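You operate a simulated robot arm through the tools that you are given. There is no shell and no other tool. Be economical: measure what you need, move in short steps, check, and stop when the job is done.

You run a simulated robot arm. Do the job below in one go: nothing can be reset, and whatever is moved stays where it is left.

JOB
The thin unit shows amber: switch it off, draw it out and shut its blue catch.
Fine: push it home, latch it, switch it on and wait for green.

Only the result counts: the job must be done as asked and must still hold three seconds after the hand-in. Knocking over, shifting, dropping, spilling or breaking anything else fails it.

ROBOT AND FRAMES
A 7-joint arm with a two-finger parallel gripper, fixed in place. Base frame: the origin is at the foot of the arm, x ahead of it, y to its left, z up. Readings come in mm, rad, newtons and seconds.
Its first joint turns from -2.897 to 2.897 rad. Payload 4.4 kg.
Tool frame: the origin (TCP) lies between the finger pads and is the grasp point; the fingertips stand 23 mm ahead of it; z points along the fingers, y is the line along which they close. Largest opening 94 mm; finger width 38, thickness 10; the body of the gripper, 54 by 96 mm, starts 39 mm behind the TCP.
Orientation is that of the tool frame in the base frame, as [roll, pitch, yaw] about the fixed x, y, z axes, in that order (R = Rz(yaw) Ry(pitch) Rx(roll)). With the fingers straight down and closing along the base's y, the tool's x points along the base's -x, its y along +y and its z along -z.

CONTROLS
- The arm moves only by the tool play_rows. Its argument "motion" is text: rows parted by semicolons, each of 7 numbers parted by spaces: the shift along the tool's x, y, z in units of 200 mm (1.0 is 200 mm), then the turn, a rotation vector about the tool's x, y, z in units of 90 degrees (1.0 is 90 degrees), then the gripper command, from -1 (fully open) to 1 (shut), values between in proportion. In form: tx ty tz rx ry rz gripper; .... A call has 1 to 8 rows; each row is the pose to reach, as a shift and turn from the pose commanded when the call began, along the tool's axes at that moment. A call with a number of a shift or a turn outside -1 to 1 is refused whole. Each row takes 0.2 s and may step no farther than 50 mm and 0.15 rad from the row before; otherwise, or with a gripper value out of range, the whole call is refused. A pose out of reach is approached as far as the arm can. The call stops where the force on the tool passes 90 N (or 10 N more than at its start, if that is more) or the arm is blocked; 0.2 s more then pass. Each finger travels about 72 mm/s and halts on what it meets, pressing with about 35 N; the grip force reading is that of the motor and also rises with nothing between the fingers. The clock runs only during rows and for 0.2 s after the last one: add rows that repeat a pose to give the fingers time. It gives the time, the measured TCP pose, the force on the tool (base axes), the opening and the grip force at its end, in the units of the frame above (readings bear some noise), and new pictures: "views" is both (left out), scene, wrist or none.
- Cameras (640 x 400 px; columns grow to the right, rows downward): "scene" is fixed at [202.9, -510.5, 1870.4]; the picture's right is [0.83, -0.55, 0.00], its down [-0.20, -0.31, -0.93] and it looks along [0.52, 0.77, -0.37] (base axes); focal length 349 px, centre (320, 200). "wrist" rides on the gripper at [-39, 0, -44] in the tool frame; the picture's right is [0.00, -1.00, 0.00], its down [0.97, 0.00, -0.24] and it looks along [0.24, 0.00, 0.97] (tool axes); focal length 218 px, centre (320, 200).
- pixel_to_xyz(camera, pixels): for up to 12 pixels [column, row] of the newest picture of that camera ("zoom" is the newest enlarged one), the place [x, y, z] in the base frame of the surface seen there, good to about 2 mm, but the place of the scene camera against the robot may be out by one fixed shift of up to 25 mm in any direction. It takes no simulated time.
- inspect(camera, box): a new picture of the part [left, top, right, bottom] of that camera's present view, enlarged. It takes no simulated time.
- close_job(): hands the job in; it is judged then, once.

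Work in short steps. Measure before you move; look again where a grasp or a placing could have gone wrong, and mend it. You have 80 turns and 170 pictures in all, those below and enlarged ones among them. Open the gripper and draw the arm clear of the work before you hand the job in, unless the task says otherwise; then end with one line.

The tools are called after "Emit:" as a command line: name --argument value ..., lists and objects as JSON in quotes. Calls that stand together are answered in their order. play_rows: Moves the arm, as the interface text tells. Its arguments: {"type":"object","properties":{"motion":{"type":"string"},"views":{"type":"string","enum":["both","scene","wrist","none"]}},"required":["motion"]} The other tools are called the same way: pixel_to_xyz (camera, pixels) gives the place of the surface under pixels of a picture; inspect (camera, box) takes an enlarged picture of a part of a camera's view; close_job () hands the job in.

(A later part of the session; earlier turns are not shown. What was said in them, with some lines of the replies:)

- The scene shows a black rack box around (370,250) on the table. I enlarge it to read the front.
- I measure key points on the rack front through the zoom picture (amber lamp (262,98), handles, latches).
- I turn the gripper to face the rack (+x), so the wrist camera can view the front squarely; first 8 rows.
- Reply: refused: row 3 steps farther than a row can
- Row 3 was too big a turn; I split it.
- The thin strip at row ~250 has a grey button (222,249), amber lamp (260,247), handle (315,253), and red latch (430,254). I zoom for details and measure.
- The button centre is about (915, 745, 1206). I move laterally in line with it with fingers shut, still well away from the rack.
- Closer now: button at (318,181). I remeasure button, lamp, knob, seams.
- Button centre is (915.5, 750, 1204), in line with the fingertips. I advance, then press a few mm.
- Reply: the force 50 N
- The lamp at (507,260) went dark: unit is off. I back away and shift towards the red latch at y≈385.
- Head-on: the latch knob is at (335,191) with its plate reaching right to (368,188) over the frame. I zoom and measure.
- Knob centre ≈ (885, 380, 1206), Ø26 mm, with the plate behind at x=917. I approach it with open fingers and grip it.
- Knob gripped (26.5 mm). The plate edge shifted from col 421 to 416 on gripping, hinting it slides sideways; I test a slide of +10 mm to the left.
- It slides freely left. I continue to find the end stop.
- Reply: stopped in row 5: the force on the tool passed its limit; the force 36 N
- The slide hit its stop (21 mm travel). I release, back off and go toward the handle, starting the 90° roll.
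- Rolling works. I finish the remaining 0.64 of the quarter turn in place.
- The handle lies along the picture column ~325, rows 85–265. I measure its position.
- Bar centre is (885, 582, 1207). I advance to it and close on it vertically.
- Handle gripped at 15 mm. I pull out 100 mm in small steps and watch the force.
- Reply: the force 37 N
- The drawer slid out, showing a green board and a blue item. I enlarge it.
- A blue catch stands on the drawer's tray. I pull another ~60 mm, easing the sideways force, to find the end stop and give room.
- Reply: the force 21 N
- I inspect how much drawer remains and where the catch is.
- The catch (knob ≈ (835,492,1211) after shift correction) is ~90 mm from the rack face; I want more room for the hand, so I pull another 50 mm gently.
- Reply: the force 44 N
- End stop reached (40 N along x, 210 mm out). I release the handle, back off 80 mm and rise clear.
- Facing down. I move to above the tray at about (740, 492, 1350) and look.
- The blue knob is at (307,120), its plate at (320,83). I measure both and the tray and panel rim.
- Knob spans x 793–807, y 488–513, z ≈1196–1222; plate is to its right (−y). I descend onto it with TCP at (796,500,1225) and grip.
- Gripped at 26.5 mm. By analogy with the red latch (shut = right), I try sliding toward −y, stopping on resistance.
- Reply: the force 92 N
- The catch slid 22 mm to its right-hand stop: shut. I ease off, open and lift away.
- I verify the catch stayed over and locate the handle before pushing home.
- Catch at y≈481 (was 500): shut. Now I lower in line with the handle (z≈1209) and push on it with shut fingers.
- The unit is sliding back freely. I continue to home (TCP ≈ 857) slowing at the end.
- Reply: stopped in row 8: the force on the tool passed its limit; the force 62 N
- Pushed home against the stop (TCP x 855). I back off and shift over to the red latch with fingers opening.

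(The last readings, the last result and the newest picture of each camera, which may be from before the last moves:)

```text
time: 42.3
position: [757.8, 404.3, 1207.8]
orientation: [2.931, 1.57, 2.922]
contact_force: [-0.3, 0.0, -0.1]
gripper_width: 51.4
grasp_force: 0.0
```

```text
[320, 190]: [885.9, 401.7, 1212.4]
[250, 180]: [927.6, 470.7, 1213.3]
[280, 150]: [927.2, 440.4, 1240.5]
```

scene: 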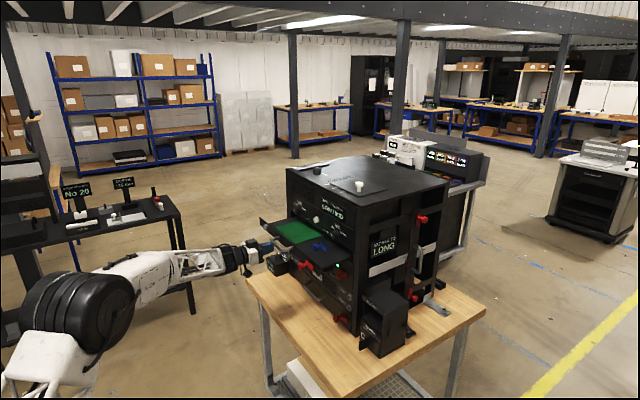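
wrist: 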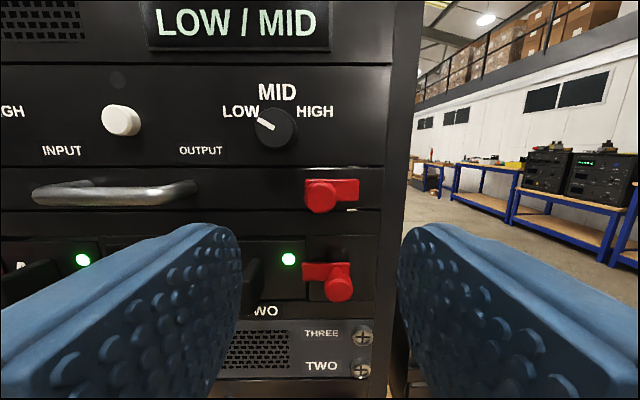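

Panel is back at x=927.6 (flush) and the knob is at y≈402. I approach, grip and slide it right 21 mm.

Emit:
play_rows --motion "0.006 -0.012 0.2 0 0 0 -0.1;0.006 -0.012 0.4 0 0 0 -0.1;0.006 -0.012 0.55 0 0 0 -0.1;0.006 -0.012 0.61 0 0 0 -0.1;0.006 -0.012 0.61 0 0 0 1;0.006 -0.012 0.61 0 0 0 1;0.006 -0.012 0.61 0 0 0 1" --views "wrist"

Emit:
play_rows --motion "0 -0.02 0 0 0 0 1;0 -0.04 0 0 0 0 1;0 -0.06 0 0 0 0 1;0 -0.08 0 0 0 0 1;0 -0.1 0 0 0 0 1;0 -0.12 0 0 0 0 1" --views "wrist"

```text
time: 43.9
position: [878.9, 398.2, 1205.7]
orientation: [2.741, 1.568, 2.734]
contact_force: [3.0, -0.9, -2.5]
gripper_width: 26.4
grasp_force: 45.1
```

wrist: 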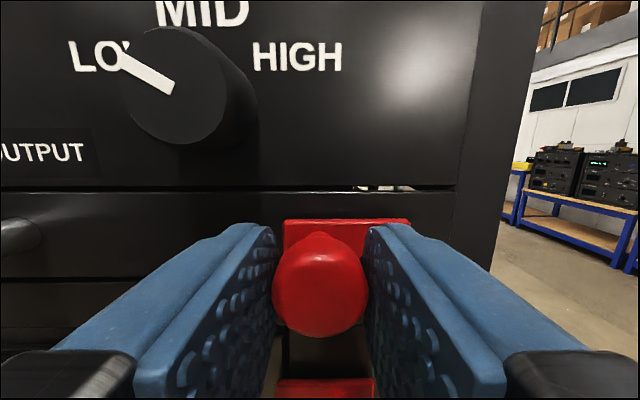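

```text
time: 45.3
position: [877.2, 379.1, 1206.4]
orientation: [-2.984, 1.568, -2.987]
contact_force: [6.3, 70.8, -7.4]
gripper_width: 26.6
grasp_force: 45.4
```

wrist: 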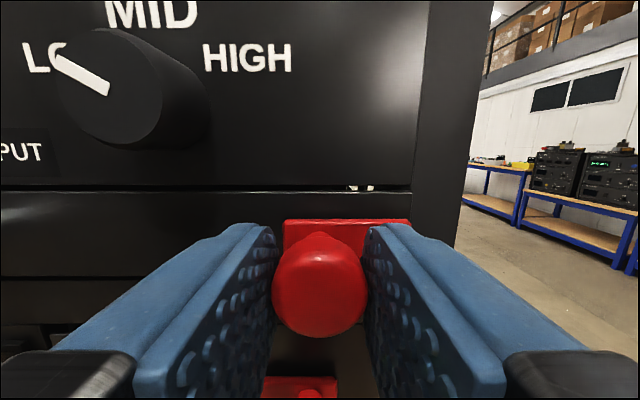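

Latch slid to its right stop (y=379, 71 N). I ease, release, back off and travel toward the grey button.

Emit:
play_rows --motion "0 0.02 0 0 0 0 1;0 0.02 0 0 0 0 -0.2;0 0.02 0 0 0 0 -0.2;0 0.02 -0.2 0 0 0 -0.2;0 0.02 -0.4 0 0 0 -0.2;0 0.02 -0.6 0 0 0 -0.2;0 0.02 -0.7 0 0 0 -0.2" --views "wrist"

Emit:
play_rows --motion "0 0.24 0 0 0 0 1;0 0.48 0 0 0 0 1;0 0.72 0 0 0 0 1;0 0.96 0 0 0 0 1" --views "none"

Emit:
play_rows --motion "0 0.24 0 0 0 0 1;0 0.48 0 0 0 0 1;0 0.72 0 0 0 0 1;0 0.88 0 0 0 0 1;0 0.88 0 0 0 0 1" --views "wrist"

```text
time: 46.9
position: [738.1, 380.3, 1206.3]
orientation: [3.016, 1.569, 3.011]
contact_force: [0.3, -0.2, -0.3]
gripper_width: 56.2
grasp_force: 0.0
```

wrist: 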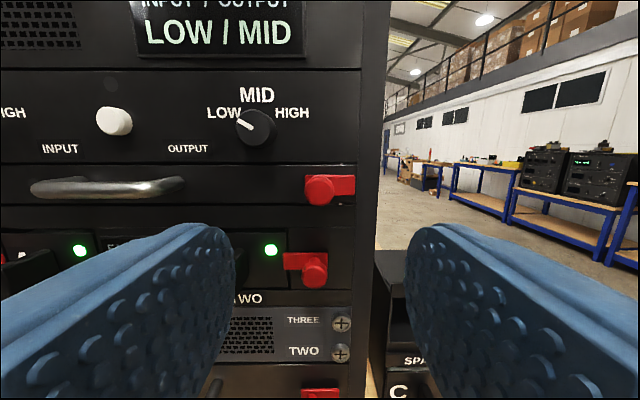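

```text
time: 47.9
position: [740.7, 573.8, 1208.9]
orientation: [2.553, 1.568, 2.545]
contact_force: [0.3, 0.9, 0.5]
gripper_width: 0.1
grasp_force: 35.5
```

```text
time: 49.1
position: [741.0, 747.7, 1207.4]
orientation: [2.617, 1.569, 2.608]
contact_force: [-0.2, 0.7, 0.1]
gripper_width: 0.1
grasp_force: 35.3
```

wrist: 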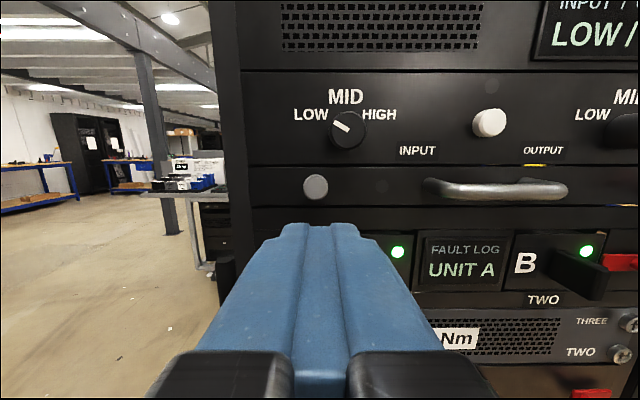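

Latch is shut at the right, button in line at (315,187). I advance and press it as before.

Emit:
play_rows --motion "0 0.006 0.2 0 0 0 1;0 0.006 0.4 0 0 0 1;0 0.006 0.6 0 0 0 1;0 0.006 0.7 0 0 0 1;0 0.006 0.75 0 0 0 1;0 0.006 0.77 0 0 0 1;0 0.006 0.79 0 0 0 1" --views "wrist"

```text
time: 50.7
position: [896.4, 748.1, 1206.3]
orientation: [2.939, 1.568, 2.932]
contact_force: [-68.6, -31.9, -11.1]
gripper_width: 0.0
grasp_force: 35.2
```

wrist: 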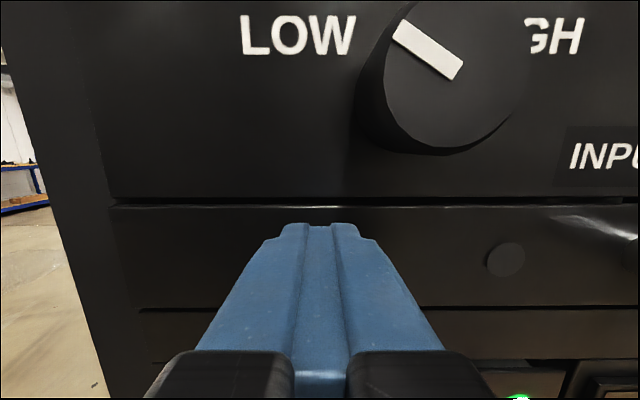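

Pressed (69 N); the lamp is still dark, perhaps it takes time. I withdraw and watch.

Emit:
play_rows --motion "0 0 -0.05 0 0 0 1;0 0 -0.2 0 0 0 1;0 0 -0.4 0 0 0 1;0 0 -0.6 0 0 0 1;0 0 -0.8 0 0 0 1;0 0 -0.8 0 0 0 1" --views "wrist"

```text
time: 52.1
position: [741.1, 748.1, 1206.8]
orientation: [2.681, 1.569, 2.674]
contact_force: [0.3, -0.1, 0.4]
gripper_width: 0.2
grasp_force: 35.0
```

wrist: 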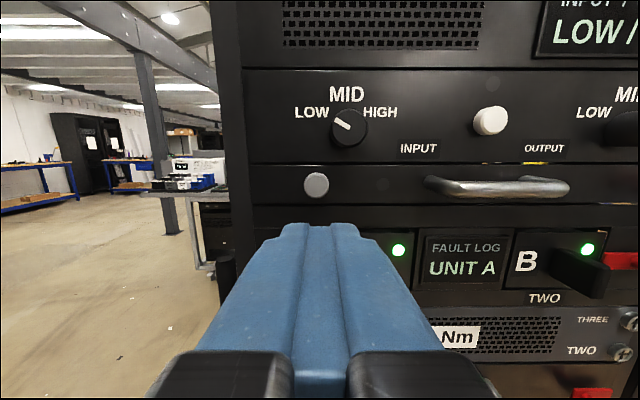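

Lamp at (384,183) is dark; I wait ~3 s without moving.

Emit:
play_rows --motion "0 0 0 0 0 0 1;0 0 0 0 0 0 1;0 0 0 0 0 0 1;0 0 0 0 0 0 1;0 0 0 0 0 0 1;0 0 0 0 0 0 1;0 0 0 0 0 0 1;0 0 0 0 0 0 1" --views "none"

Emit:
play_rows --motion "0 0 0 0 0 0 1;0 0 0 0 0 0 1;0 0 0 0 0 0 1;0 0 0 0 0 0 1;0 0 0 0 0 0 1;0 0 0 0 0 0 1;0 0 0 0 0 0 1;0 0 0 0 0 0 1" --views "wrist"

Emit:
inspect --camera "wrist" --box '[250, 100, 440, 220]'

```text
time: 53.9
position: [740.7, 747.9, 1206.5]
orientation: [2.654, 1.57, 2.645]
contact_force: [-0.1, 0.0, -0.4]
gripper_width: 0.0
grasp_force: 34.5
```

```text
time: 55.7
position: [741.2, 748.5, 1206.3]
orientation: [2.649, 1.57, 2.64]
contact_force: [0.2, 0.3, -0.6]
gripper_width: 0.0
grasp_force: 35.0
```

wrist: 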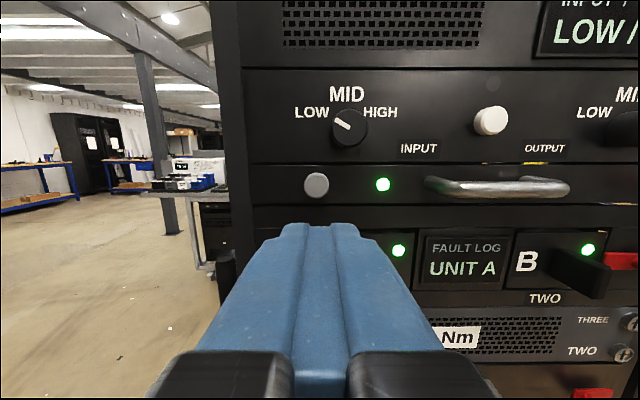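

```text
3.33 times, centred on (345, 160) of wrist
```

zoom: 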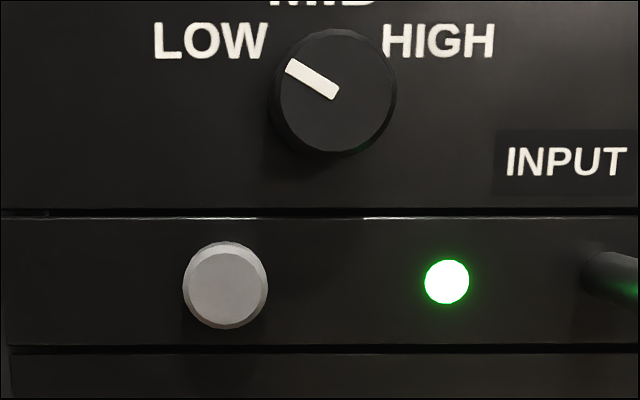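

The lamp is green. I back the arm away and open the gripper, and check the whole scene.

Emit:
play_rows --motion "0 0 -0.2 0 0 0 -1;0 0 -0.4 0 0 0 -1;0 -0.1 -0.6 0 0 0 -1;0 -0.3 -0.7 0 0 0 -1;0 -0.5 -0.7 0 0 0 -1;0 -0.5 -0.7 0 0 0 -1"

```text
time: 57.1
position: [598.3, 648.8, 1208.4]
orientation: [2.779, 1.569, 2.77]
contact_force: [0.4, 0.2, 0.8]
gripper_width: 93.9
grasp_force: 0.0
```

scene: 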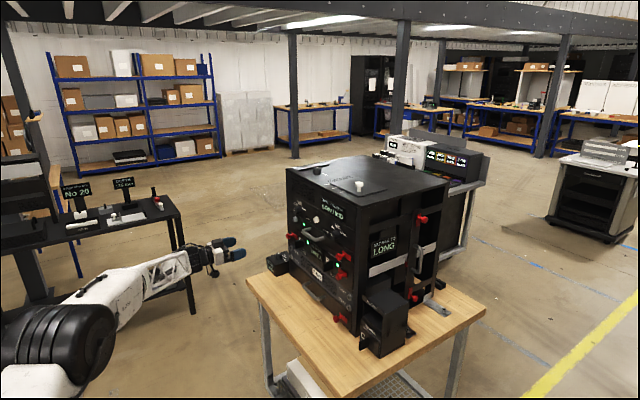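
wrist: 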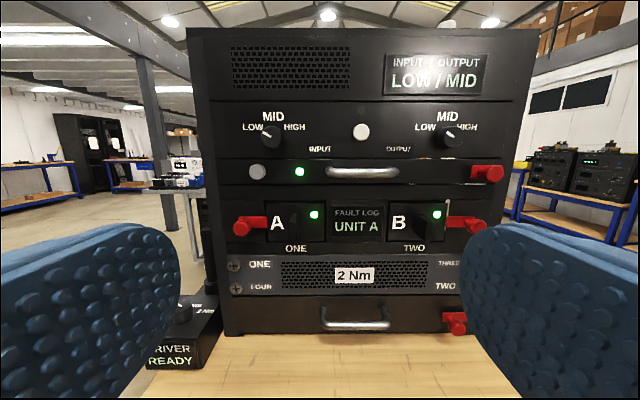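

The unit's lamp is green at (300,171), its latch is shut, the arm is clear and nothing else looks disturbed. I hand the job in.

Emit:
close_job

```text
The job is handed in.
```

The thin unit is home, latched, switched on and showing green. I switched it off, drew it out and shut its blue catch before pushing it back in, and the arm is clear with the gripper open.
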